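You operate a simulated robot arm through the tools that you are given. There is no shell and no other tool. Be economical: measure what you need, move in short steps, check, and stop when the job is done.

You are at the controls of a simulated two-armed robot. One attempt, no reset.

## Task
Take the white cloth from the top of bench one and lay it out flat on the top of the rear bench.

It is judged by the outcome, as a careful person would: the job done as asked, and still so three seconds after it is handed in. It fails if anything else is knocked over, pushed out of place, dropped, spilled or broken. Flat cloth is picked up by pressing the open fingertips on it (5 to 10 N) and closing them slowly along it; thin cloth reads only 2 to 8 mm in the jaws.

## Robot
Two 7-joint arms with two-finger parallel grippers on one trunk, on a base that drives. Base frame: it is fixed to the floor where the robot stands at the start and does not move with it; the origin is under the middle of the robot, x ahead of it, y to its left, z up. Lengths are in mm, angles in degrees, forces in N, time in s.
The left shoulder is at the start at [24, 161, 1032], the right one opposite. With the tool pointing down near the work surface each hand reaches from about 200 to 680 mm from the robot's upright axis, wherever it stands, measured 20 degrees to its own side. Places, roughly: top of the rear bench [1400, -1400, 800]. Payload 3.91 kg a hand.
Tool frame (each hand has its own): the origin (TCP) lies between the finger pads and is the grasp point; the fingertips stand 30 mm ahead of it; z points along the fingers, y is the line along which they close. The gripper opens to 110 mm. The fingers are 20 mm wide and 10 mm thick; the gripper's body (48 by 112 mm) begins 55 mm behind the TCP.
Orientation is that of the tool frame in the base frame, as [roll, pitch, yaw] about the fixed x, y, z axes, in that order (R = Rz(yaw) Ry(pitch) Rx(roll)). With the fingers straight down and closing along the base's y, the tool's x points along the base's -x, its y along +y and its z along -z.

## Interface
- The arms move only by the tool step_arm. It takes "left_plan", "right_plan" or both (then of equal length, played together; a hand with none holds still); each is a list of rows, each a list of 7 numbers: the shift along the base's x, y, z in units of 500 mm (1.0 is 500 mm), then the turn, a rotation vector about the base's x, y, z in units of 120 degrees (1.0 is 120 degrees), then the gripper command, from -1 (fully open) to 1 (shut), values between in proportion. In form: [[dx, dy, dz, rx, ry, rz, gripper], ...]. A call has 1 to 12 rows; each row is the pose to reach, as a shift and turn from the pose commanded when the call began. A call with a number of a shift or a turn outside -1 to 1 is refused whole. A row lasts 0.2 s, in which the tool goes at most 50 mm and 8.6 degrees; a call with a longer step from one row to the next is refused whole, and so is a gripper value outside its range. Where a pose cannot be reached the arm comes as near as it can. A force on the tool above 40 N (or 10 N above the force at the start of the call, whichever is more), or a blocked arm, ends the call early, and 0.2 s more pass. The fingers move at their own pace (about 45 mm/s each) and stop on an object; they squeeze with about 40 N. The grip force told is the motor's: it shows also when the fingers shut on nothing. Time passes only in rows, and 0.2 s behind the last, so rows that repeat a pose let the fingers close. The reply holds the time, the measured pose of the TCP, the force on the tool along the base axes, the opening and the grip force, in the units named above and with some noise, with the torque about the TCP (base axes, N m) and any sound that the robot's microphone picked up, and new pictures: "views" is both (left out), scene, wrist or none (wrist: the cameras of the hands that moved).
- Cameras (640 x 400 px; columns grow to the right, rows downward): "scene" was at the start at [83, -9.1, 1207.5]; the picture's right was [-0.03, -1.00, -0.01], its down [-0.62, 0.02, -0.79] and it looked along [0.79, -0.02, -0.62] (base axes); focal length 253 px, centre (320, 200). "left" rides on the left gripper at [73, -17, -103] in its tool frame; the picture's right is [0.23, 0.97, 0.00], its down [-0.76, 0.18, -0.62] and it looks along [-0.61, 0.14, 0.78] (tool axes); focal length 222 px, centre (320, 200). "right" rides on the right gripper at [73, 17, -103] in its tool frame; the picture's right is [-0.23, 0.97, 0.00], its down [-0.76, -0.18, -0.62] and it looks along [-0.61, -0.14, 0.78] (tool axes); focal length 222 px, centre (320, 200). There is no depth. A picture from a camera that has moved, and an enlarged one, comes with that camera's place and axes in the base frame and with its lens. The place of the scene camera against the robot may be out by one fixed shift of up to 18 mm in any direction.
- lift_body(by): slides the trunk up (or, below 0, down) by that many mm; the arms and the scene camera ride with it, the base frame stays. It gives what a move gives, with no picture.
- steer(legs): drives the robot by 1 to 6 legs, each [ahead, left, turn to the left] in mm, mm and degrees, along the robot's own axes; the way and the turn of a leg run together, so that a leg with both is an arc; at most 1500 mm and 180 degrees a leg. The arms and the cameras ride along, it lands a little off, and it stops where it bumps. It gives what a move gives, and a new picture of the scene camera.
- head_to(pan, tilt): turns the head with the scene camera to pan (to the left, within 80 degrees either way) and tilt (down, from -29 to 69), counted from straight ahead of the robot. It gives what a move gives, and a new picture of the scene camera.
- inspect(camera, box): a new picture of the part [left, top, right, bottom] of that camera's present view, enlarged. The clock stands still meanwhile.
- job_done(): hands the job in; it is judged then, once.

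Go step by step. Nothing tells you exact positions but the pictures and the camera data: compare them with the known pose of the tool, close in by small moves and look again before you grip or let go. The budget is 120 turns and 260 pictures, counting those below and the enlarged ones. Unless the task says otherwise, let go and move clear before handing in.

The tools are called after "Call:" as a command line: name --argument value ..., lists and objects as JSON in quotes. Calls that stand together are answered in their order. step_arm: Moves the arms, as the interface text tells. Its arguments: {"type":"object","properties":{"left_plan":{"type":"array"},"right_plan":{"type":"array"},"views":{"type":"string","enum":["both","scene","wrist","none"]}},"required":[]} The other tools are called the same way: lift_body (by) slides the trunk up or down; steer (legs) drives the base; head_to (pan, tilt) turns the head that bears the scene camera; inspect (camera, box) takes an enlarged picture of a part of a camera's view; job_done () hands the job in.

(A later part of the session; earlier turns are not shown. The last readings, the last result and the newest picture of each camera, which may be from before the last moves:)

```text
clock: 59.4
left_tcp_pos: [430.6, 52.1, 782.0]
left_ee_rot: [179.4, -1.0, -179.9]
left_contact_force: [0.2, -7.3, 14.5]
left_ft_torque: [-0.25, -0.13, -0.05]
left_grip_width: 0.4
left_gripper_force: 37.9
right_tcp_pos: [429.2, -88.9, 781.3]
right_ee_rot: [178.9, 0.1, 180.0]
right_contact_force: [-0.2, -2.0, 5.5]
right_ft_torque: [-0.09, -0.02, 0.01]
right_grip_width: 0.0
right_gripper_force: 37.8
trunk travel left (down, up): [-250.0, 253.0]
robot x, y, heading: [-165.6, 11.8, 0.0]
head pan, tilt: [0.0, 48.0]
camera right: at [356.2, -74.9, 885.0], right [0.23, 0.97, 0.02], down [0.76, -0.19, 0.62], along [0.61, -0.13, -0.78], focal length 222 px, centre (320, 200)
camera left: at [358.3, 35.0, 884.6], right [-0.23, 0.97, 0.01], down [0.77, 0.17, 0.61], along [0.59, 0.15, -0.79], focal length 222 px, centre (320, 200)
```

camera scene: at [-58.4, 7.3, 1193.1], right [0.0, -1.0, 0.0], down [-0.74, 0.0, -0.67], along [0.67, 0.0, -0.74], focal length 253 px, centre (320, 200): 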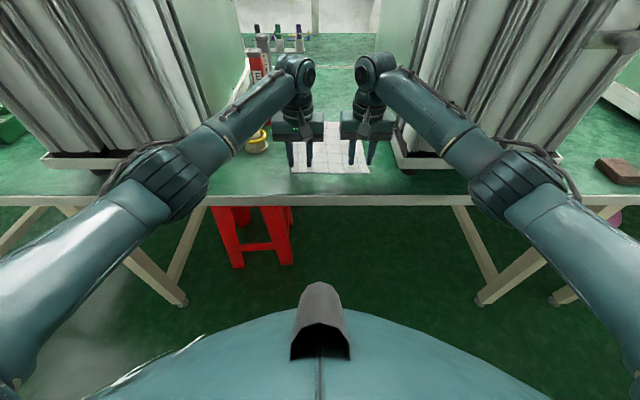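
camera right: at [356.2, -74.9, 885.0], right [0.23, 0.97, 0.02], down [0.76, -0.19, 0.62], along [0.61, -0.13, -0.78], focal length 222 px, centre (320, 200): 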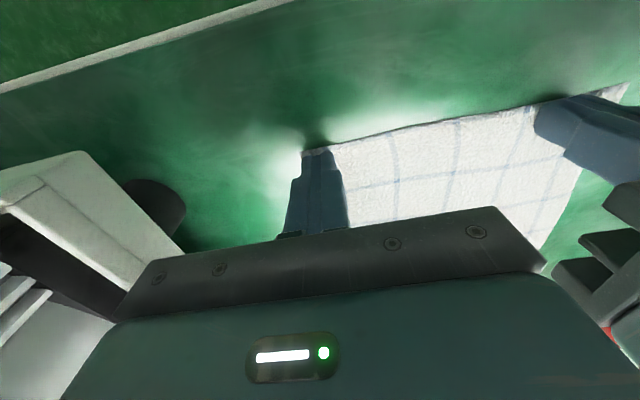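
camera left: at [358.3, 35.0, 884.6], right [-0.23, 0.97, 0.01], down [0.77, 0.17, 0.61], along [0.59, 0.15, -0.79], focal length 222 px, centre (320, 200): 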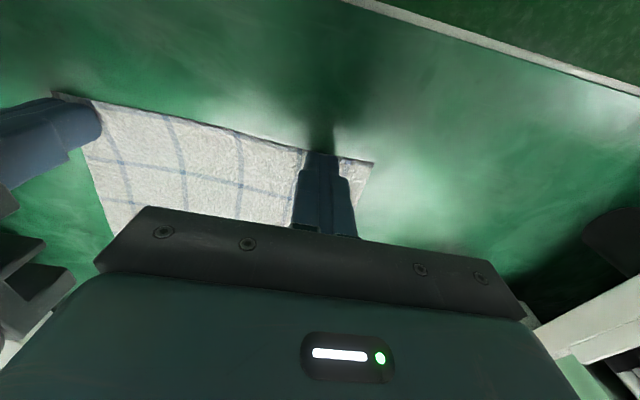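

Nothing was gripped: the torque shows only one finger of each hand was pressing, owing to about 1° tilt. I'll lift slightly, reopen, level the hands and shift to the corners' new places.

Call:
step_arm --left_plan '[[0, 0, 0.016, 0, 0, 0, 1], [0, 0.008, 0.016, -0.003, 0.004, 0, 0.45], [0, 0.016, 0.016, -0.006, 0.008, 0, 0.45], [0, 0.018, 0.016, -0.006, 0.008, 0, 0.45], [0.002, 0.018, 0.008, -0.006, 0.008, 0, 0.45], [0.002, 0.018, 0.004, -0.006, 0.008, 0, 0.45]]' --right_plan '[[0, 0, 0.016, 0, 0, 0, 1], [0, 0.015, 0.016, -0.004, 0, 0, 0.45], [0, 0.028, 0.016, -0.009, 0, 0, 0.45], [0, 0.03, 0.016, -0.009, 0, 0, 0.45], [0.002, 0.03, 0.008, -0.009, 0, 0, 0.45], [0.002, 0.03, 0.004, -0.009, 0, 0, 0.45]]' --views "wrist"

```text
clock: 60.8
left_tcp_pos: [432.0, 61.8, 781.4]
left_ee_rot: [180.0, -2.0, -179.9]
left_contact_force: [-0.1, -0.2, 0.5]
left_ft_torque: [-0.01, 0.02, 0.02]
left_grip_width: 30.4
left_gripper_force: 0.0
right_tcp_pos: [433.6, -73.6, 782.7]
right_ee_rot: [-179.9, 0.0, -180.0]
right_contact_force: [0.1, 0.9, -0.1]
right_ft_torque: [0.01, -0.01, 0.0]
right_grip_width: 30.5
right_gripper_force: 0.0
trunk travel left (down, up): [-250.0, 253.0]
robot x, y, heading: [-167.1, 7.3, 0.2]
head pan, tilt: [0.0, 48.0]
camera right: at [359.5, -57.0, 885.6], right [0.23, 0.97, 0.0], down [0.76, -0.18, 0.62], along [0.61, -0.14, -0.78], focal length 222 px, centre (320, 200)
camera left: at [362.3, 45.4, 886.5], right [-0.23, 0.97, 0.01], down [0.78, 0.18, 0.59], along [0.58, 0.14, -0.8], focal length 222 px, centre (320, 200)
```

right: 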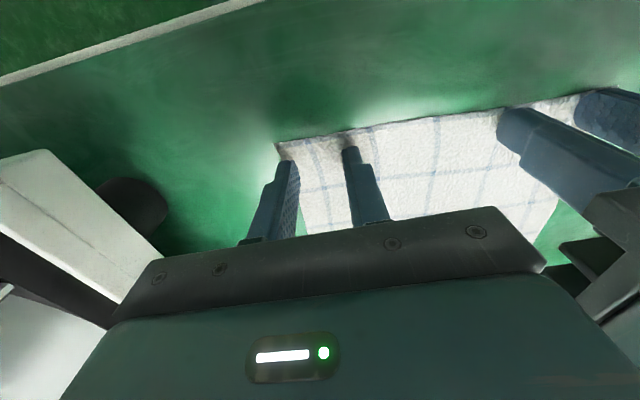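
left: 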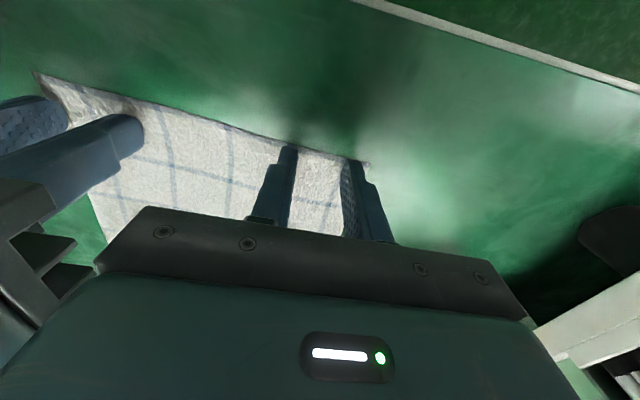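

Positions look good on both corners. Levelling the left pitch and pressing down.

Call:
step_arm --left_plan '[[0, 0, 0, 0, -0.0167, 0, 0.45], [0, 0, -0.004, 0, -0.0167, 0, 0.45], [0, 0, -0.006, 0, -0.0167, 0, 0.45]]' --right_plan '[[0, 0, 0, 0, 0, 0, 0.45], [0, 0, -0.004, 0, 0, 0, 0.45], [0, 0, -0.006, 0, 0, 0, 0.45]]' --views "none"

```text
clock: 61.5
left_tcp_pos: [430.8, 60.2, 780.8]
left_ee_rot: [-179.9, 0.2, -179.9]
left_contact_force: [-5.7, 0.0, 18.8]
left_ft_torque: [0.15, 0.14, 0.08]
left_grip_width: 30.3
left_gripper_force: 0.0
right_tcp_pos: [432.0, -74.4, 782.1]
right_ee_rot: [-179.9, 0.2, 180.0]
right_contact_force: [1.3, 0.3, 3.1]
right_ft_torque: [0.03, -0.02, -0.02]
right_grip_width: 30.2
right_gripper_force: 0.1
trunk travel left (down, up): [-250.0, 253.0]
robot x, y, heading: [-162.2, 8.9, -0.2]
head pan, tilt: [0.0, 48.0]
```

Call:
step_arm --left_plan '[[0, 0, 0.001, 0, 0, 0, 0.45], [0, 0, 0.002, 0, 0, 0, 0.45]]' --right_plan '[[0, 0, -0.001, 0, 0, 0, 0.45], [0, 0, -0.002, 0, 0, 0, 0.45]]' --views "none"

```text
clock: 62.1
left_tcp_pos: [433.0, 61.0, 781.4]
left_ee_rot: [-179.8, 0.1, -179.9]
left_contact_force: [-0.6, -2.7, 16.9]
left_ft_torque: [0.01, -0.01, 0.04]
left_grip_width: 30.4
left_gripper_force: 0.0
right_tcp_pos: [431.5, -74.7, 782.3]
right_ee_rot: [-179.9, 0.3, -179.9]
right_contact_force: [-1.3, -0.9, 12.0]
right_ft_torque: [0.03, 0.11, 0.0]
right_grip_width: 30.3
right_gripper_force: 0.4
trunk travel left (down, up): [-250.0, 253.0]
robot x, y, heading: [-167.7, 9.7, 0.1]
head pan, tilt: [0.0, 48.0]
```

Call:
step_arm --left_plan '[[0, 0, 0.001, 0, 0, 0, 0.45], [0, 0, 0.001, 0, 0, 0, 0.5], [0, 0, 0.001, 0, 0, 0, 0.55], [0, 0, 0.001, 0, 0, 0, 0.6], [0, 0, 0.001, 0, 0, 0, 0.65], [0, 0, 0.001, 0, 0, 0, 0.7], [0, 0, 0.001, 0, 0, 0, 0.75], [0, 0, 0.001, 0, 0, 0, 0.8], [0, 0, 0.001, 0, 0, 0, 0.85], [0, 0, 0.001, 0, 0, 0, 0.9], [0, 0, 0.001, 0, 0, 0, 1], [0, 0, 0.001, 0, 0, 0, 1]]' --right_plan '[[0, 0, 0, 0, 0, 0, 0.45], [0, 0, 0, 0, 0, 0, 0.5], [0, 0, 0, 0, 0, 0, 0.55], [0, 0, 0, 0, 0, 0, 0.6], [0, 0, 0, 0, 0, 0, 0.65], [0, 0, 0, 0, 0, 0, 0.7], [0, 0, 0, 0, 0, 0, 0.75], [0, 0, 0, 0, 0, 0, 0.8], [0, 0, 0, 0, 0, 0, 0.85], [0, 0, 0, 0, 0, 0, 0.9], [0, 0, 0, 0, 0, 0, 1], [0, 0, 0, 0, 0, 0, 1]]' --views "wrist"

```text
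clock: 64.8
left_tcp_pos: [431.3, 61.4, 781.5]
left_ee_rot: [-179.9, 0.0, -179.9]
left_contact_force: [-0.6, 0.6, 2.1]
left_ft_torque: [0.01, -0.02, -0.03]
left_grip_width: 0.0
left_gripper_force: 38.0
right_tcp_pos: [432.0, -74.3, 779.7]
right_ee_rot: [-179.9, 0.3, 180.0]
right_contact_force: [-0.5, 6.1, 22.2]
right_ft_torque: [0.2, 0.04, 0.06]
right_grip_width: 1.8
right_gripper_force: 39.8
trunk travel left (down, up): [-250.0, 253.0]
robot x, y, heading: [-166.2, 11.4, -0.3]
head pan, tilt: [0.0, 48.0]
camera right: at [358.2, -57.2, 884.3], right [0.23, 0.97, 0.0], down [0.76, -0.18, 0.63], along [0.61, -0.14, -0.78], focal length 222 px, centre (320, 200)
camera left: at [357.8, 46.1, 883.6], right [-0.23, 0.97, 0.0], down [0.76, 0.18, 0.62], along [0.61, 0.14, -0.78], focal length 222 px, centre (320, 200)
```

right: 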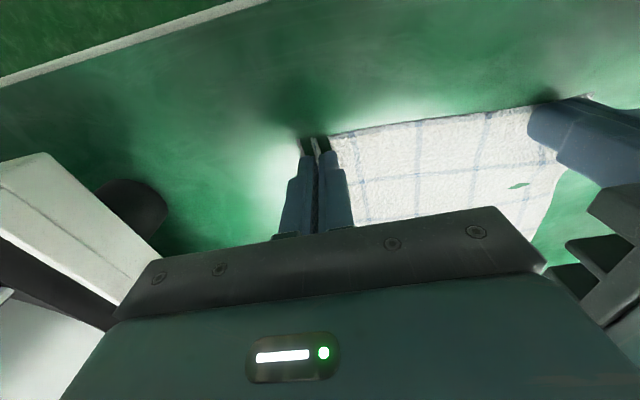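
left: 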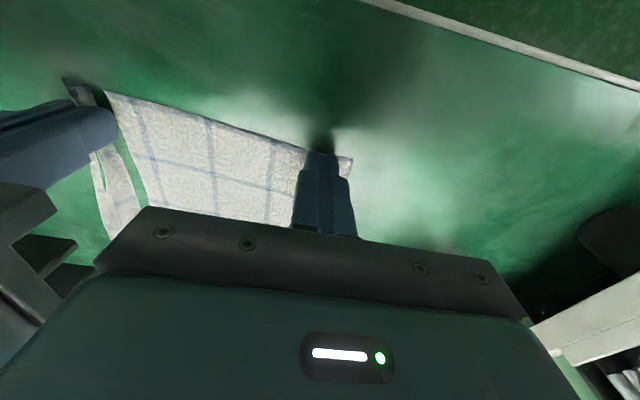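

The right hand now reads 1.8 mm with a visible pleat, so it holds cloth. I'll retry the left with steadier pressure.

Call:
step_arm --left_plan '[[0, 0, 0.014, 0, 0, 0, 1], [0, -0.006, 0.014, 0, 0, 0, 0.45], [0, -0.008, 0.014, 0, 0, 0, 0.45], [0.002, -0.008, 0.014, 0, 0, 0, 0.45], [0.002, -0.008, 0.004, 0, 0, 0, 0.45], [0.002, -0.008, 0, 0, 0, 0, 0.45], [0.002, -0.008, -0.002, 0, 0, 0, 0.45]]' --views "wrist"

```text
clock: 66.3
left_tcp_pos: [431.6, 58.0, 781.5]
left_ee_rot: [-180.0, 0.1, -179.9]
left_contact_force: [-1.0, -0.1, 2.4]
left_ft_torque: [0.03, -0.03, -0.03]
left_grip_width: 30.3
left_gripper_force: 0.0
right_tcp_pos: [430.5, -74.5, 782.4]
right_ee_rot: [-179.8, 0.2, 180.0]
right_contact_force: [-1.6, 5.9, 22.8]
right_ft_torque: [0.23, 0.05, 0.08]
right_grip_width: 1.9
right_gripper_force: 40.3
trunk travel left (down, up): [-250.0, 253.0]
robot x, y, heading: [-163.3, 7.8, -0.1]
head pan, tilt: [0.0, 48.0]
camera left: at [358.0, 42.1, 883.6], right [-0.23, 0.97, 0.0], down [0.76, 0.18, 0.62], along [0.61, 0.14, -0.78], focal length 222 px, centre (320, 200)
```

left: 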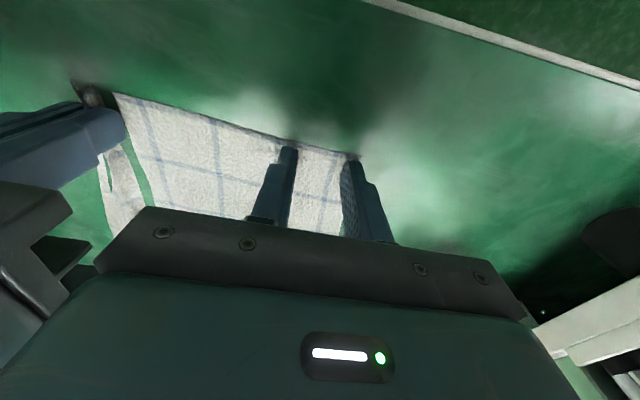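

Call:
step_arm --left_plan '[[0, 0, -0.003, 0, 0, 0, 0.45], [0, 0, -0.003, 0, 0, 0, 0.45], [0, 0, -0.003, 0, 0, 0, 0.5], [0, 0, -0.003, 0, 0, 0, 0.55], [0, 0, -0.003, 0, 0, 0, 0.6], [0, 0, -0.003, 0, 0, 0, 0.65], [0, 0, -0.003, 0, 0, 0, 0.7], [0, 0, -0.003, 0, 0, 0, 0.76], [0, 0, -0.003, 0, 0, 0, 0.82], [0, 0, -0.003, 0, 0, 0, 0.9], [0, 0, -0.003, 0, 0, 0, 1], [0, 0, -0.003, 0, 0, 0, 1]]' --views "wrist"

```text
clock: 69.0
left_tcp_pos: [432.5, 56.1, 781.9]
left_ee_rot: [-179.7, 0.2, 180.0]
left_contact_force: [0.5, -16.5, 19.4]
left_ft_torque: [-0.48, -0.01, 0.02]
left_grip_width: 1.9
left_gripper_force: 40.0
right_tcp_pos: [431.7, -74.0, 780.0]
right_ee_rot: [-180.0, 0.2, -179.9]
right_contact_force: [5.6, 12.3, 16.0]
right_ft_torque: [0.36, -0.19, 0.0]
right_grip_width: 1.8
right_gripper_force: 39.5
trunk travel left (down, up): [-250.0, 253.0]
robot x, y, heading: [-163.0, 5.8, -0.1]
head pan, tilt: [0.0, 48.0]
camera left: at [358.0, 40.0, 883.2], right [-0.23, 0.97, -0.01], down [0.76, 0.18, 0.62], along [0.61, 0.14, -0.78], focal length 222 px, centre (320, 200)
```

left: 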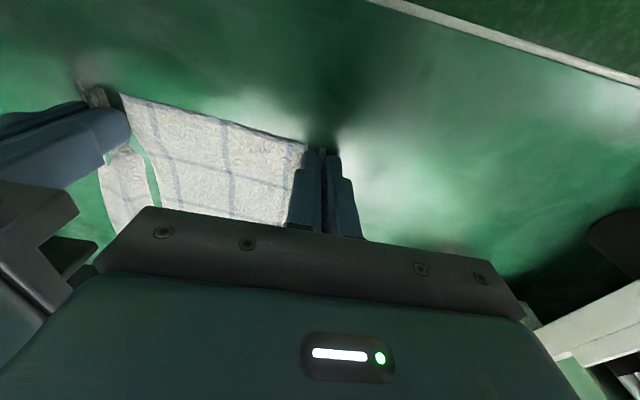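

Both hands hold the cloth (1.8–1.9 mm, with tension between them). I'll ease the tension slightly and lift.

Call:
step_arm --left_plan '[[0, -0.004, 0.01, 0, 0, 0, 1], [0, -0.004, 0.03, 0, 0, 0, 1], [0, -0.004, 0.06, 0, 0, 0, 1], [0, -0.004, 0.1, 0, 0, 0, 1], [0, -0.004, 0.15, 0, 0, 0, 1], [0, -0.004, 0.2, 0, 0, 0, 1]]' --right_plan '[[0, 0.004, 0.01, 0, 0, 0, 1], [0, 0.004, 0.03, 0, 0, 0, 1], [0, 0.004, 0.06, 0, 0, 0, 1], [0, 0.004, 0.1, 0, 0, 0, 1], [0, 0.004, 0.15, 0, 0, 0, 1], [0, 0.004, 0.2, 0, 0, 0, 1]]'

```text
clock: 70.3
left_tcp_pos: [432.9, 57.0, 880.0]
left_ee_rot: [-180.0, -0.2, 180.0]
left_contact_force: [-0.3, -13.4, 0.6]
left_ft_torque: [-0.42, -0.01, -0.03]
left_grip_width: 1.9
left_gripper_force: 40.0
right_tcp_pos: [431.0, -72.6, 877.1]
right_ee_rot: [-179.9, 0.0, -180.0]
right_contact_force: [0.5, 13.2, -0.7]
right_ft_torque: [0.44, -0.01, 0.01]
right_grip_width: 1.6
right_gripper_force: 40.3
trunk travel left (down, up): [-250.0, 253.0]
robot x, y, heading: [-165.6, 6.4, -0.2]
head pan, tilt: [0.0, 48.0]
camera scene: at [-58.6, 7.4, 1193.1], right [0.0, -1.0, 0.0], down [-0.74, 0.0, -0.67], along [0.67, 0.0, -0.74], focal length 253 px, centre (320, 200)
camera right: at [358.2, -55.9, 980.8], right [0.23, 0.97, 0.0], down [0.76, -0.18, 0.62], along [0.61, -0.14, -0.78], focal length 222 px, centre (320, 200)
camera left: at [359.8, 40.7, 981.8], right [-0.23, 0.97, 0.0], down [0.76, 0.18, 0.62], along [0.6, 0.14, -0.78], focal length 222 px, centre (320, 200)
```

scene: 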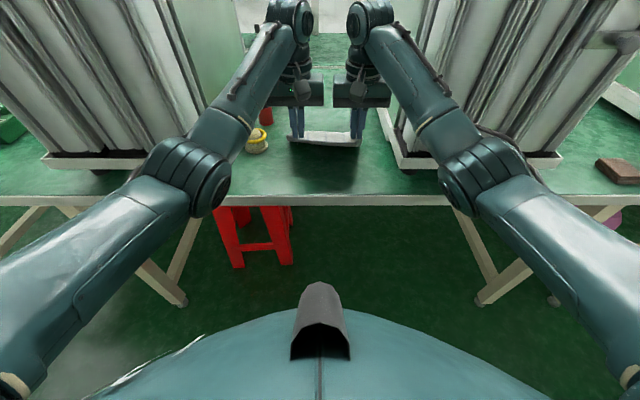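
right: 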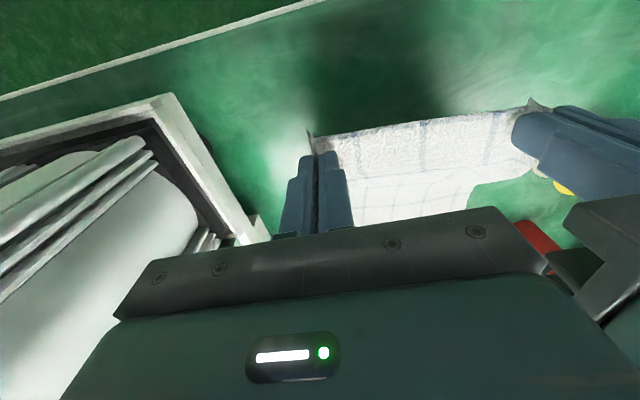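
left: 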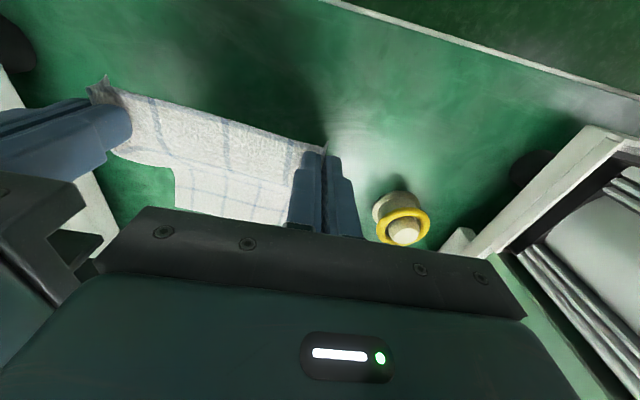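

Cloth is off the bench, held by both hands. I'll relax the tension a bit, raise the trunk and back away.

Call:
step_arm --left_plan '[[0, -0.005, 0, 0, 0, 0, 1]]' --right_plan '[[0, 0.005, 0, 0, 0, 0, 1]]' --views "none"

Call:
lift_body --by 230

Call:
steer --legs '[[-250, 0, 0]]'

```text
clock: 70.8
left_tcp_pos: [434.2, 56.2, 878.2]
left_ee_rot: [179.8, -0.2, -179.8]
left_contact_force: [-0.3, -4.6, -0.3]
left_ft_torque: [-0.14, -0.02, -0.03]
left_grip_width: 1.8
left_gripper_force: 40.3
right_tcp_pos: [431.6, -71.4, 876.8]
right_ee_rot: [-179.7, 0.0, 179.9]
right_contact_force: [-0.7, 6.3, -0.7]
right_ft_torque: [0.2, -0.02, -0.01]
right_grip_width: 1.7
right_gripper_force: 39.7
trunk travel left (down, up): [-250.0, 253.0]
robot x, y, heading: [-164.0, 10.9, 0.0]
head pan, tilt: [0.0, 48.0]
```

```text
clock: 73.2
left_tcp_pos: [434.0, 53.0, 1107.9]
left_ee_rot: [180.0, -0.2, -179.9]
left_contact_force: [0.4, -0.6, 0.0]
left_ft_torque: [-0.04, 0.0, -0.03]
left_grip_width: 1.9
left_gripper_force: 40.2
right_tcp_pos: [432.8, -69.9, 1107.9]
right_ee_rot: [-180.0, 0.0, 180.0]
right_contact_force: [-0.1, 0.6, 0.0]
right_ft_torque: [0.0, 0.01, 0.01]
right_grip_width: 1.9
right_gripper_force: 39.9
trunk travel left (down, up): [-480.0, 23.0]
robot x, y, heading: [-164.3, 7.8, -0.1]
head pan, tilt: [0.0, 48.0]
```

```text
clock: 75.0
left_tcp_pos: [183.0, 51.9, 1109.2]
left_ee_rot: [180.0, -0.1, 179.7]
left_contact_force: [0.2, -0.7, 0.1]
left_ft_torque: [0.02, -0.02, 0.0]
left_grip_width: 1.8
left_gripper_force: 40.0
right_tcp_pos: [182.3, -71.6, 1107.7]
right_ee_rot: [-180.0, 0.1, 179.8]
right_contact_force: [-0.2, 0.1, 0.6]
right_ft_torque: [0.01, 0.0, 0.0]
right_grip_width: 1.8
right_gripper_force: 39.3
trunk travel left (down, up): [-480.0, 23.0]
robot x, y, heading: [-416.6, 10.1, -0.3]
head pan, tilt: [0.0, 48.0]
camera scene: at [-309.0, 7.8, 1423.2], right [-0.01, -1.0, 0.0], down [-0.74, 0.0, -0.67], along [0.67, 0.0, -0.74], focal length 253 px, centre (320, 200)
```

scene: 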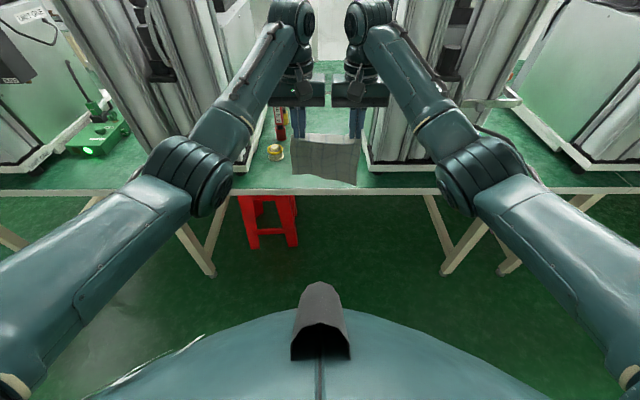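

The cloth hangs well from both hands. I'll back away further, retract the hands, and look left toward the end of the row.

Call:
step_arm --left_plan '[[-0.08, 0, 0, 0, 0, 0, 1], [-0.16, 0, 0, 0, 0, 0, 1], [-0.24, 0, 0, 0, 0, 0, 1], [-0.32, 0, 0, 0, 0, 0, 1], [-0.4, 0, 0, 0, 0, 0, 1]]' --right_plan '[[-0.08, 0, 0, 0, 0, 0, 1], [-0.16, 0, 0, 0, 0, 0, 1], [-0.24, 0, 0, 0, 0, 0, 1], [-0.32, 0, 0, 0, 0, 0, 1], [-0.4, 0, 0, 0, 0, 0, 1]]' --views "none"

Call:
head_to --pan 60 --tilt 20

```text
clock: 76.2
left_tcp_pos: [-17.8, 53.1, 1105.0]
left_ee_rot: [-180.0, -0.2, 180.0]
left_contact_force: [0.0, -4.8, -0.5]
left_ft_torque: [-0.19, 0.03, -0.02]
left_grip_width: 1.7
left_gripper_force: 40.0
right_tcp_pos: [-22.0, -73.7, 1106.2]
right_ee_rot: [-179.9, 0.0, 179.6]
right_contact_force: [0.0, 5.0, -0.3]
right_ft_torque: [0.14, 0.0, 0.03]
right_grip_width: 1.8
right_gripper_force: 39.4
trunk travel left (down, up): [-480.0, 23.0]
robot x, y, heading: [-417.2, 7.5, -0.1]
head pan, tilt: [0.0, 48.0]
```

```text
clock: 77.5
left_tcp_pos: [-17.0, 52.7, 1106.0]
left_ee_rot: [-180.0, -0.2, 179.8]
left_contact_force: [1.1, -4.3, 0.2]
left_ft_torque: [-0.16, 0.02, -0.01]
left_grip_width: 1.7
left_gripper_force: 40.4
right_tcp_pos: [-19.9, -73.3, 1104.7]
right_ee_rot: [-179.9, 0.1, 179.7]
right_contact_force: [0.4, 5.9, -0.3]
right_ft_torque: [0.14, 0.0, 0.0]
right_grip_width: 1.8
right_gripper_force: 40.1
trunk travel left (down, up): [-480.0, 23.0]
robot x, y, heading: [-412.5, 9.5, -0.1]
head pan, tilt: [60.0, 20.0]
camera scene: at [-340.0, 88.6, 1466.0], right [0.86, -0.51, 0.0], down [-0.17, -0.3, -0.94], along [0.48, 0.81, -0.34], focal length 253 px, centre (320, 200)
```

scene: 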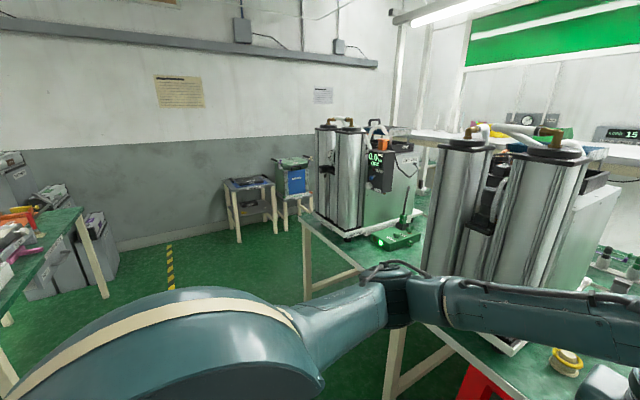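

The bench row ends at about y≈1550, with small tables by the left wall at y≈2780, leaving a passage about 1.2 m wide. I'll sidestep left to y≈2130.

Call:
steer --legs '[[0, 1060, 0], [0, 1060, 0]]'

Call:
head_to --pan 0 --tilt 18

```text
clock: 96.2
left_tcp_pos: [-60.2, 2181.4, 1105.0]
left_ee_rot: [-179.9, -0.2, -177.7]
left_contact_force: [-0.6, -4.1, -0.4]
left_ft_torque: [-0.14, -0.01, 0.0]
left_grip_width: 2.2
left_gripper_force: 40.0
right_tcp_pos: [-58.6, 2056.2, 1104.9]
right_ee_rot: [-179.9, 0.0, -177.6]
right_contact_force: [0.7, 4.5, -0.3]
right_ft_torque: [0.13, 0.0, 0.0]
right_grip_width: 1.5
right_gripper_force: 40.2
trunk travel left (down, up): [-480.0, 23.0]
robot x, y, heading: [-459.8, 2123.5, 2.1]
head pan, tilt: [60.0, 20.0]
camera scene: at [-385.3, 2202.7, 1466.0], right [0.88, -0.47, 0.0], down [-0.16, -0.3, -0.94], along [0.44, 0.83, -0.34], focal length 253 px, centre (320, 200)
```

scene: 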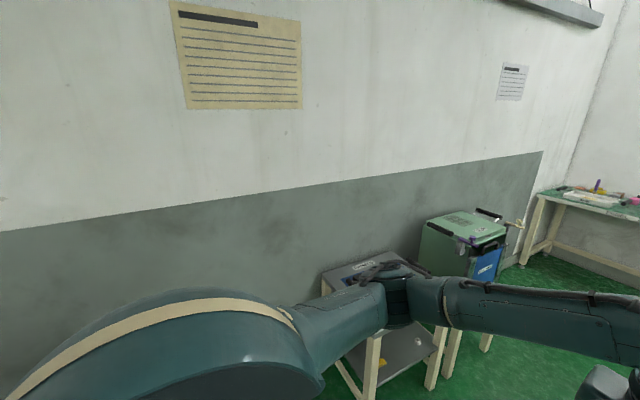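

```text
clock: 97.5
left_tcp_pos: [-60.6, 2180.1, 1106.0]
left_ee_rot: [-179.9, -0.2, -177.7]
left_contact_force: [0.1, -4.1, -0.9]
left_ft_torque: [-0.16, 0.02, -0.01]
left_grip_width: 1.8
left_gripper_force: 40.0
right_tcp_pos: [-59.2, 2055.1, 1104.1]
right_ee_rot: [-179.9, 0.1, -177.6]
right_contact_force: [0.2, 5.2, 0.1]
right_ft_torque: [0.11, -0.03, -0.01]
right_grip_width: 1.9
right_gripper_force: 40.0
trunk travel left (down, up): [-480.0, 23.0]
robot x, y, heading: [-455.4, 2120.0, 2.1]
head pan, tilt: [0.0, 18.0]
camera scene: at [-335.6, 2123.9, 1469.3], right [0.04, -1.0, 0.0], down [-0.31, -0.01, -0.95], along [0.95, 0.04, -0.31], focal length 253 px, centre (320, 200)
```

scene: 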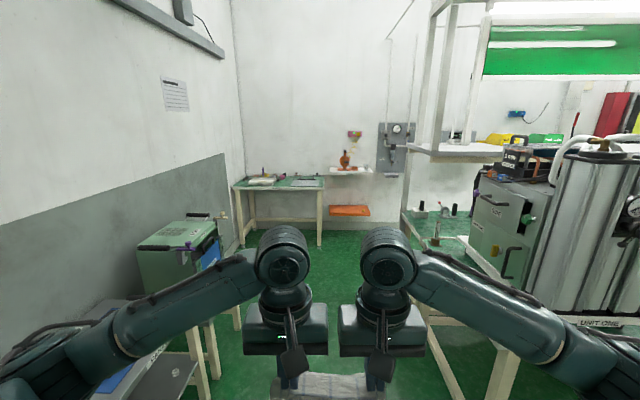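

There is a clear passage to the area behind. I'll straighten, centre at y≈2220 and drive forward in parts.

Call:
steer --legs '[[0, 95, -2.1], [1250, 0, 0]]'

Call:
head_to --pan -50 --tilt 20

```text
clock: 105.0
left_tcp_pos: [1187.2, 2310.1, 1105.4]
left_ee_rot: [-179.9, -0.2, -177.2]
left_contact_force: [-0.5, -4.0, -0.5]
left_ft_torque: [-0.11, -0.03, -0.03]
left_grip_width: 1.8
left_gripper_force: 40.0
right_tcp_pos: [1191.4, 2183.4, 1104.5]
right_ee_rot: [-179.8, 0.0, -177.2]
right_contact_force: [0.6, 4.4, 0.3]
right_ft_torque: [0.17, 0.01, 0.01]
right_grip_width: 1.9
right_gripper_force: 40.2
trunk travel left (down, up): [-480.0, 23.0]
robot x, y, heading: [787.6, 2246.2, 2.9]
head pan, tilt: [0.0, 18.0]
camera scene: at [914.2, 2250.2, 1469.2], right [0.05, -1.0, 0.0], down [-0.31, -0.01, -0.95], along [0.95, 0.04, -0.31], focal length 253 px, centre (320, 200)
```

scene: 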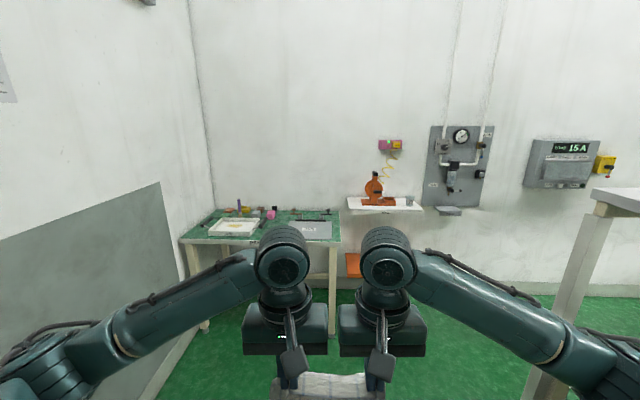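

```text
clock: 106.1
left_tcp_pos: [1188.8, 2309.3, 1105.1]
left_ee_rot: [-179.9, -0.3, -177.1]
left_contact_force: [0.1, -3.6, 0.7]
left_ft_torque: [-0.14, -0.01, -0.06]
left_grip_width: 2.0
left_gripper_force: 39.7
right_tcp_pos: [1191.1, 2184.2, 1105.1]
right_ee_rot: [-180.0, 0.0, -177.1]
right_contact_force: [0.3, 4.2, 0.2]
right_ft_torque: [0.15, 0.02, 0.0]
right_grip_width: 2.1
right_gripper_force: 40.5
trunk travel left (down, up): [-480.0, 23.0]
robot x, y, heading: [792.1, 2245.8, 2.6]
head pan, tilt: [-50.0, 20.0]
camera scene: at [884.0, 2177.4, 1466.0], right [-0.73, -0.68, 0.0], down [-0.23, 0.25, -0.94], along [0.64, -0.69, -0.34], focal length 253 px, centre (320, 200)
```

scene: 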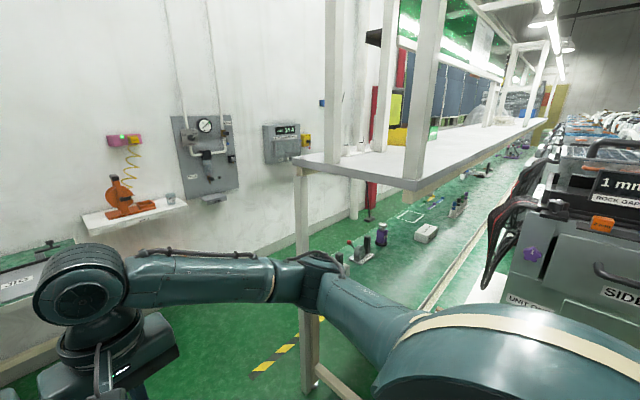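

The white shelf (z≈1260, x≈1150–1545, end at y≈1590) stands over the rear bench, and the aisle behind runs to the wall at x≈3000. I'll move round the end in steps.

Call:
steer --legs '[[700, -115, -2.8], [650, -370, 0]]'

Call:
head_to --pan -75 --tilt 25

```text
clock: 113.6
left_tcp_pos: [2532.7, 1827.3, 1105.7]
left_ee_rot: [-179.8, -0.2, 179.7]
left_contact_force: [0.2, -4.6, -0.4]
left_ft_torque: [-0.11, 0.01, 0.01]
left_grip_width: 2.2
left_gripper_force: 40.3
right_tcp_pos: [2528.2, 1701.1, 1104.7]
right_ee_rot: [-179.9, 0.0, 179.6]
right_contact_force: [-0.3, 5.0, -1.5]
right_ft_torque: [0.16, -0.01, 0.06]
right_grip_width: 1.7
right_gripper_force: 40.1
trunk travel left (down, up): [-480.0, 23.0]
robot x, y, heading: [2136.1, 1785.6, -0.5]
head pan, tilt: [-50.0, 20.0]
camera scene: at [2221.3, 1711.7, 1466.0], right [-0.77, -0.64, 0.0], down [-0.22, 0.26, -0.94], along [0.6, -0.73, -0.34], focal length 253 px, centre (320, 200)
```

scene: 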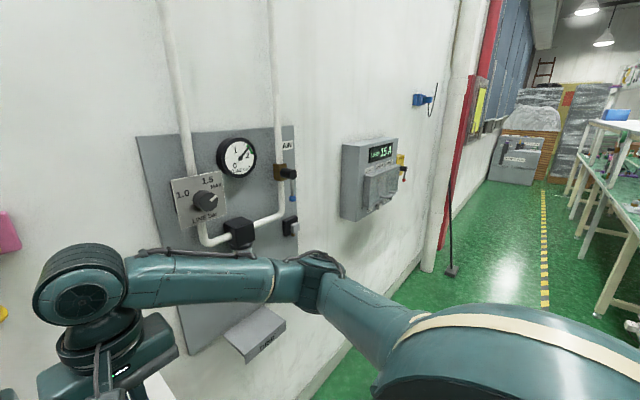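

```text
clock: 114.5
left_tcp_pos: [2532.8, 1826.4, 1104.5]
left_ee_rot: [-179.9, -0.2, 179.7]
left_contact_force: [-0.2, -3.5, 0.1]
left_ft_torque: [-0.12, 0.01, -0.01]
left_grip_width: 2.2
left_gripper_force: 40.0
right_tcp_pos: [2527.9, 1700.4, 1105.4]
right_ee_rot: [180.0, 0.0, 179.7]
right_contact_force: [1.1, 4.2, 0.9]
right_ft_torque: [0.12, -0.01, 0.01]
right_grip_width: 1.7
right_gripper_force: 40.5
trunk travel left (down, up): [-480.0, 23.0]
robot x, y, heading: [2132.0, 1785.0, -0.5]
head pan, tilt: [-75.0, 25.0]
camera scene: at [2185.0, 1694.6, 1457.9], right [-0.97, -0.25, 0.0], down [-0.11, 0.41, -0.91], along [0.23, -0.88, -0.42], focal length 253 px, centre (320, 200)
```

scene: 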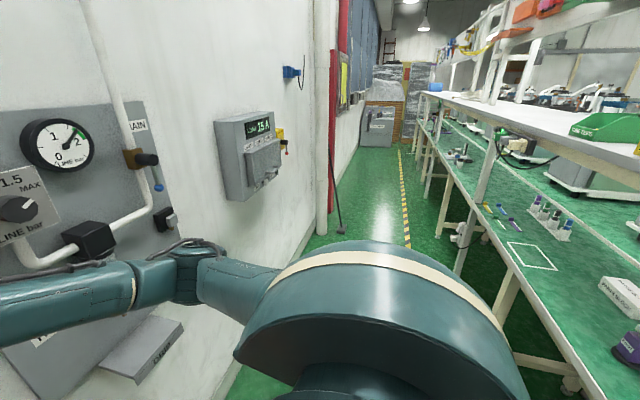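

Now I see the rear bench clearly: its edge is at x≈1667, the shelf above it ends at x≈1530, and the aisle has a broom leaning at the wall further down. I'll enlarge to look for seams and free space.

Call:
inspect --camera "scene" --box '[320, 60, 640, 260]'

Call:
inspect --camera "scene" --box '[300, 60, 460, 260]'

```text
2.00 times, centred on (480, 160) of scene
camera zoom: at [2185.0, 1694.6, 1457.9], right [-0.97, -0.25, 0.0], down [-0.11, 0.41, -0.91], along [0.23, -0.88, -0.42], focal length 507 px, centre (0, 280)
```

zoom: 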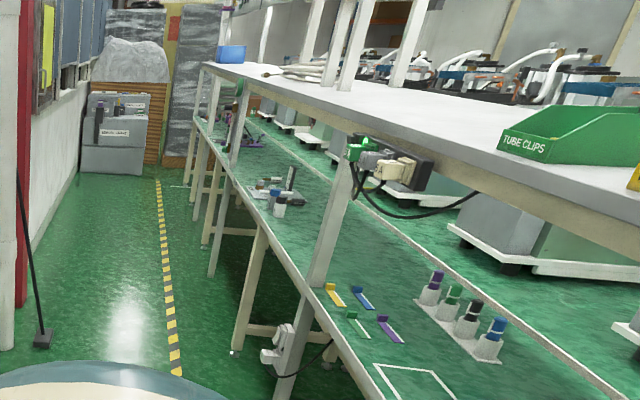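

```text
2.00 times, centred on (380, 160) of scene
camera zoom: at [2185.0, 1694.6, 1457.9], right [-0.97, -0.25, 0.0], down [-0.11, 0.41, -0.91], along [0.23, -0.88, -0.42], focal length 507 px, centre (200, 280)
```

zoom: 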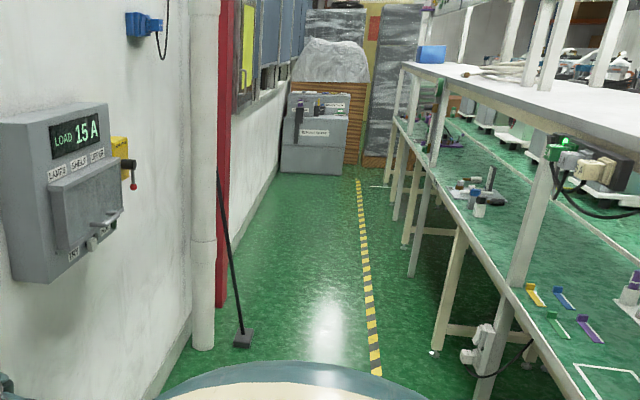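

The rear bench is one continuous row; its named centre is near y≈−1400, so I'll place the cloth around there. I'll turn to face −y along the aisle, then stretch the hands ahead to keep the robot narrow.

Call:
steer --legs '[[0, 0, -89.5]]'

Call:
step_arm --left_plan '[[0, -0.07, 0, 0, 0, 0, 1], [0, -0.14, 0, 0, 0, 0, 1], [0, -0.21, 0, 0, 0, 0, 1], [0, -0.28, 0, 0, 0, 0, 1], [0, -0.36, 0, 0, 0, 0, 1]]' --right_plan '[[0, -0.07, 0, 0, 0, 0, 1], [0, -0.14, 0, 0, 0, 0, 1], [0, -0.21, 0, 0, 0, 0, 1], [0, -0.28, 0, 0, 0, 0, 1], [0, -0.36, 0, 0, 0, 0, 1]]' --views "none"

Call:
head_to --pan 0 --tilt 30

```text
clock: 118.8
left_tcp_pos: [2158.1, 1387.1, 1105.5]
left_ee_rot: [-179.8, -0.2, 87.3]
left_contact_force: [-3.3, 0.2, 0.1]
left_ft_torque: [0.04, 0.13, 0.01]
left_grip_width: 2.1
left_gripper_force: 39.9
right_tcp_pos: [2033.0, 1394.0, 1105.1]
right_ee_rot: [-179.9, 0.1, 87.1]
right_contact_force: [3.7, -0.4, -0.8]
right_ft_torque: [0.0, -0.11, 0.04]
right_grip_width: 2.0
right_gripper_force: 40.4
trunk travel left (down, up): [-480.0, 23.0]
robot x, y, heading: [2133.4, 1785.3, -93.0]
head pan, tilt: [-75.0, 25.0]
camera scene: at [2040.8, 1735.6, 1457.9], right [-0.21, 0.98, 0.0], down [0.41, 0.09, -0.91], along [-0.89, -0.19, -0.42], focal length 253 px, centre (320, 200)
```

scene: 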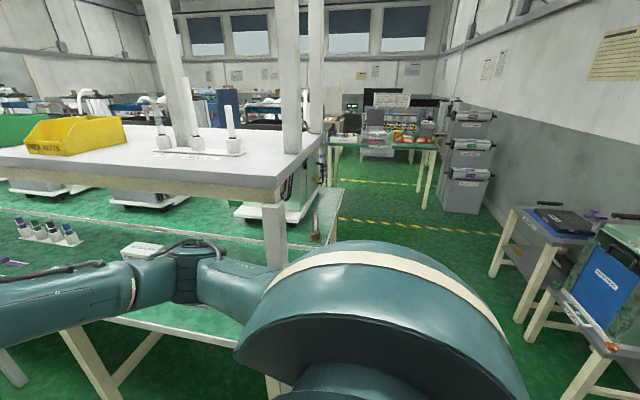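

```text
clock: 120.0
left_tcp_pos: [2157.1, 1204.1, 1104.8]
left_ee_rot: [-180.0, -0.1, 87.1]
left_contact_force: [-1.1, -0.6, 0.0]
left_ft_torque: [0.0, 0.03, 0.01]
left_grip_width: 1.8
left_gripper_force: 39.8
right_tcp_pos: [2031.6, 1213.8, 1102.6]
right_ee_rot: [-179.8, 0.0, 87.2]
right_contact_force: [1.2, -0.7, -0.1]
right_ft_torque: [-0.01, -0.03, 0.02]
right_grip_width: 1.8
right_gripper_force: 39.7
trunk travel left (down, up): [-480.0, 23.0]
robot x, y, heading: [2135.8, 1786.8, -93.0]
head pan, tilt: [-75.0, 25.0]
```

```text
clock: 121.5
left_tcp_pos: [2157.7, 1206.4, 1105.4]
left_ee_rot: [-179.9, -0.1, 87.2]
left_contact_force: [-1.4, 0.6, 0.9]
left_ft_torque: [-0.03, 0.02, 0.05]
left_grip_width: 2.4
left_gripper_force: 40.2
right_tcp_pos: [2031.7, 1213.7, 1103.9]
right_ee_rot: [-179.9, 0.0, 87.1]
right_contact_force: [1.0, -0.4, 0.5]
right_ft_torque: [-0.03, -0.02, 0.03]
right_grip_width: 2.0
right_gripper_force: 40.3
trunk travel left (down, up): [-480.0, 23.0]
robot x, y, heading: [2137.7, 1786.6, -93.1]
head pan, tilt: [0.0, 30.0]
camera scene: at [2126.2, 1664.5, 1450.0], right [-1.0, 0.05, 0.0], down [0.03, 0.5, -0.87], along [-0.05, -0.86, -0.5], focal length 253 px, centre (320, 200)
```

scene: 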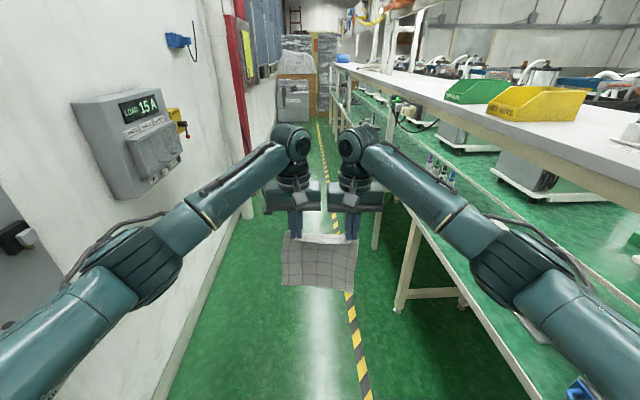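

The aisle is clear of the robot's width; driving along it in stages.

Call:
steer --legs '[[0, -40, 3], [1300, 0, 0]]'

```text
clock: 128.6
left_tcp_pos: [2172.8, -75.7, 1105.9]
left_ee_rot: [-179.9, -0.1, 91.5]
left_contact_force: [-0.7, -0.1, 0.6]
left_ft_torque: [0.0, 0.02, 0.03]
left_grip_width: 2.2
left_gripper_force: 39.8
right_tcp_pos: [2050.4, -75.6, 1104.0]
right_ee_rot: [-179.9, 0.0, 91.5]
right_contact_force: [0.4, -0.3, -1.0]
right_ft_torque: [0.0, -0.03, 0.01]
right_grip_width: 2.0
right_gripper_force: 39.9
trunk travel left (down, up): [-480.0, 23.0]
robot x, y, heading: [2107.7, 503.4, -88.5]
head pan, tilt: [0.0, 30.0]
camera scene: at [2109.1, 379.7, 1449.9], right [-1.0, -0.02, 0.0], down [-0.01, 0.5, -0.87], along [0.02, -0.87, -0.5], focal length 253 px, centre (320, 200)
```

scene: 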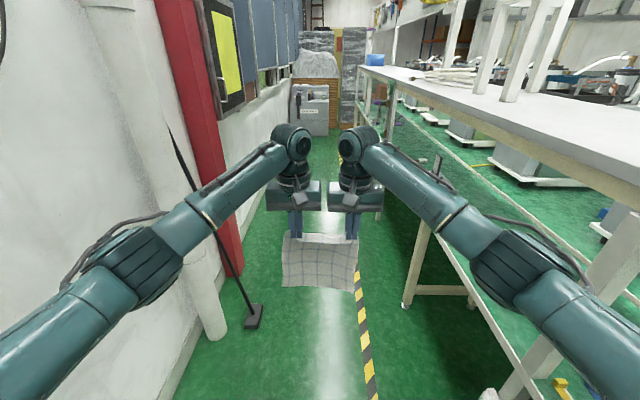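

The broom (x>2570) is well clear of the left arm (x≈2440). Continuing, with a small shift away from it.

Call:
steer --legs '[[1100, -25, -1.5]]'

Call:
head_to --pan -50 --tilt 35

```text
clock: 134.2
left_tcp_pos: [2170.0, -1174.5, 1107.0]
left_ee_rot: [-179.9, -0.2, 91.4]
left_contact_force: [-0.3, -0.3, 0.3]
left_ft_torque: [0.0, 0.01, 0.0]
left_grip_width: 1.9
left_gripper_force: 40.3
right_tcp_pos: [2044.3, -1174.0, 1102.5]
right_ee_rot: [-179.9, 0.0, 91.2]
right_contact_force: [1.2, -0.7, -0.8]
right_ft_torque: [0.01, -0.02, 0.05]
right_grip_width: 2.0
right_gripper_force: 39.5
trunk travel left (down, up): [-480.0, 23.0]
robot x, y, heading: [2105.8, -596.3, -88.6]
head pan, tilt: [0.0, 30.0]
camera scene: at [2106.4, -718.3, 1449.9], right [-1.0, -0.02, 0.0], down [-0.01, 0.5, -0.87], along [0.02, -0.87, -0.5], focal length 253 px, centre (320, 200)
```

scene: 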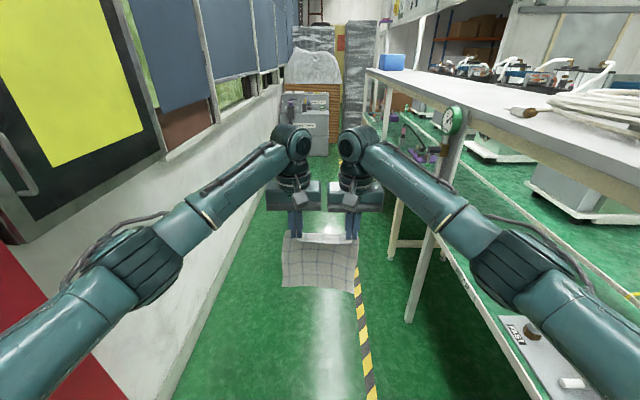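

```text
clock: 135.4
left_tcp_pos: [2169.8, -1173.4, 1105.5]
left_ee_rot: [-179.8, -0.3, 91.2]
left_contact_force: [-0.7, -0.4, 0.0]
left_ft_torque: [-0.02, 0.03, -0.01]
left_grip_width: 2.1
left_gripper_force: 40.5
right_tcp_pos: [2045.2, -1173.0, 1103.5]
right_ee_rot: [-180.0, 0.0, 91.3]
right_contact_force: [-0.3, -0.7, 0.2]
right_ft_torque: [0.02, -0.05, 0.05]
right_grip_width: 1.8
right_gripper_force: 40.0
trunk travel left (down, up): [-480.0, 23.0]
robot x, y, heading: [2106.1, -598.0, -88.8]
head pan, tilt: [-50.0, 35.0]
camera scene: at [2038.3, -685.7, 1442.2], right [-0.66, 0.75, 0.0], down [0.43, 0.38, -0.82], along [-0.62, -0.54, -0.57], focal length 253 px, centre (320, 200)
```

scene: 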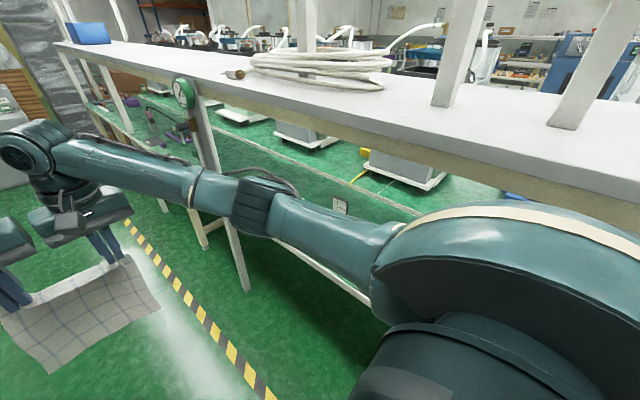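

The stretch of bench between the small box group (y≈−1000) and the shelf post (y≈−1700) looks free. I'll drive to y≈−1370, retract the hands, and turn to face the bench.

Call:
steer --legs '[[770, 15, -1.2]]'

Call:
step_arm --left_plan '[[0, 0.07, 0, 0, 0, 0, 1], [0, 0.14, 0, 0, 0, 0, 1], [0, 0.21, 0, 0, 0, 0, 1], [0, 0.28, 0, 0, 0, 0, 1], [0, 0.36, 0, 0, 0, 0, 1]]' --right_plan '[[0, 0.07, 0, 0, 0, 0, 1], [0, 0.14, 0, 0, 0, 0, 1], [0, 0.21, 0, 0, 0, 0, 1], [0, 0.28, 0, 0, 0, 0, 1], [0, 0.36, 0, 0, 0, 0, 1]]' --views "none"

Call:
head_to --pan -75 --tilt 30

```text
clock: 139.6
left_tcp_pos: [2167.0, -1952.4, 1104.9]
left_ee_rot: [-179.9, -0.1, 89.4]
left_contact_force: [-1.0, 0.4, -0.1]
left_ft_torque: [0.03, 0.03, 0.03]
left_grip_width: 1.8
left_gripper_force: 40.0
right_tcp_pos: [2044.2, -1948.9, 1103.1]
right_ee_rot: [-180.0, 0.0, 89.3]
right_contact_force: [1.5, -0.2, 1.0]
right_ft_torque: [0.02, -0.04, 0.06]
right_grip_width: 1.6
right_gripper_force: 40.2
trunk travel left (down, up): [-480.0, 23.0]
robot x, y, heading: [2124.2, -1373.0, -90.9]
head pan, tilt: [-50.0, 35.0]
camera scene: at [2052.8, -1460.9, 1442.1], right [-0.63, 0.77, 0.0], down [0.44, 0.36, -0.82], along [-0.63, -0.52, -0.57], focal length 253 px, centre (320, 200)
```

scene: 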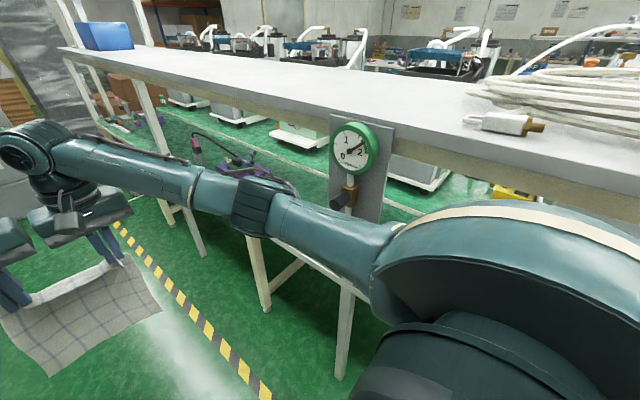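

```text
clock: 140.8
left_tcp_pos: [2166.8, -1769.3, 1105.8]
left_ee_rot: [-179.8, -0.1, 89.5]
left_contact_force: [0.2, -0.1, -0.4]
left_ft_torque: [0.0, 0.03, 0.03]
left_grip_width: 2.1
left_gripper_force: 40.1
right_tcp_pos: [2044.7, -1767.4, 1103.9]
right_ee_rot: [-179.9, 0.1, 89.3]
right_contact_force: [0.1, 0.3, -0.4]
right_ft_torque: [-0.01, -0.01, 0.02]
right_grip_width: 1.6
right_gripper_force: 40.0
trunk travel left (down, up): [-480.0, 23.0]
robot x, y, heading: [2123.6, -1373.8, -90.7]
head pan, tilt: [-50.0, 35.0]
```

```text
clock: 141.7
left_tcp_pos: [2165.4, -1771.0, 1106.1]
left_ee_rot: [-179.9, -0.1, 89.4]
left_contact_force: [0.3, -0.1, 0.1]
left_ft_torque: [0.0, 0.04, 0.0]
left_grip_width: 1.8
left_gripper_force: 39.9
right_tcp_pos: [2044.4, -1768.4, 1103.6]
right_ee_rot: [-179.9, 0.0, 89.2]
right_contact_force: [0.6, -0.1, -0.3]
right_ft_torque: [0.03, 0.0, 0.01]
right_grip_width: 1.8
right_gripper_force: 40.2
trunk travel left (down, up): [-480.0, 23.0]
robot x, y, heading: [2122.3, -1373.0, -90.8]
head pan, tilt: [-75.0, 30.0]
camera scene: at [2033.4, -1427.2, 1449.9], right [-0.25, 0.97, 0.0], down [0.48, 0.12, -0.87], along [-0.84, -0.21, -0.5], focal length 253 px, centre (320, 200)
```

scene: 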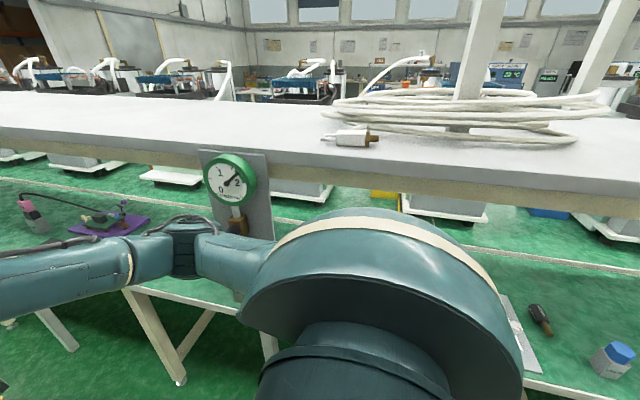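

Free surface spans y≈−1650 to −1000. I'll turn right to face the bench (−x) and look.

Call:
steer --legs '[[0, 0, -88.5]]'

Call:
head_to --pan 0 --tilt 45

```text
clock: 145.7
left_tcp_pos: [1730.5, -1453.6, 1105.4]
left_ee_rot: [-179.8, -0.2, 4.6]
left_contact_force: [0.0, 0.5, 0.9]
left_ft_torque: [0.0, 0.04, 0.02]
left_grip_width: 1.9
left_gripper_force: 39.7
right_tcp_pos: [1722.3, -1331.9, 1104.1]
right_ee_rot: [-179.9, 0.1, 4.5]
right_contact_force: [0.1, -0.3, 0.3]
right_ft_torque: [0.0, -0.02, 0.03]
right_grip_width: 2.0
right_gripper_force: 40.1
trunk travel left (down, up): [-480.0, 23.0]
robot x, y, heading: [2123.3, -1376.9, -175.5]
head pan, tilt: [-75.0, 30.0]
camera scene: at [2062.2, -1292.5, 1449.9], right [0.94, 0.33, 0.0], down [0.17, -0.47, -0.87], along [-0.29, 0.82, -0.5], focal length 253 px, centre (320, 200)
```

scene: 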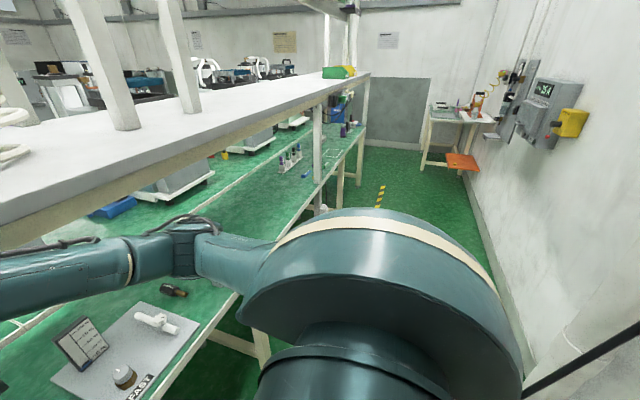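

```text
clock: 147.2
left_tcp_pos: [1730.7, -1454.5, 1104.9]
left_ee_rot: [-179.9, -0.3, 4.6]
left_contact_force: [0.0, 0.2, 0.1]
left_ft_torque: [0.01, 0.0, 0.03]
left_grip_width: 2.0
left_gripper_force: 39.4
right_tcp_pos: [1722.1, -1332.0, 1103.6]
right_ee_rot: [-179.9, 0.1, 4.5]
right_contact_force: [-0.8, -0.2, -0.1]
right_ft_torque: [0.01, 0.01, 0.04]
right_grip_width: 2.0
right_gripper_force: 39.9
trunk travel left (down, up): [-480.0, 23.0]
robot x, y, heading: [2121.4, -1371.3, -175.7]
head pan, tilt: [0.0, 45.0]
camera scene: at [2011.2, -1384.1, 1427.3], right [-0.08, 1.0, 0.0], down [0.7, 0.05, -0.71], along [-0.71, -0.05, -0.71], focal length 253 px, centre (320, 200)
```

scene: 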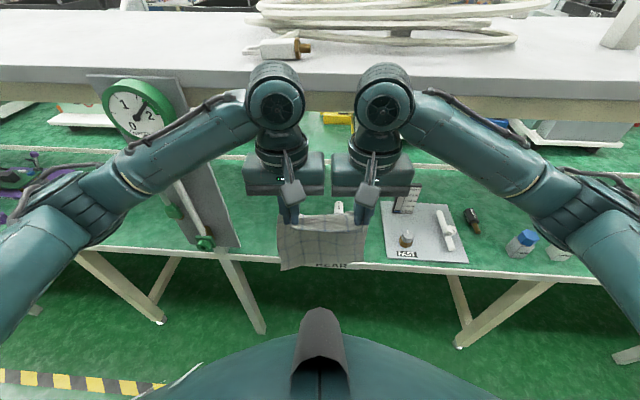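

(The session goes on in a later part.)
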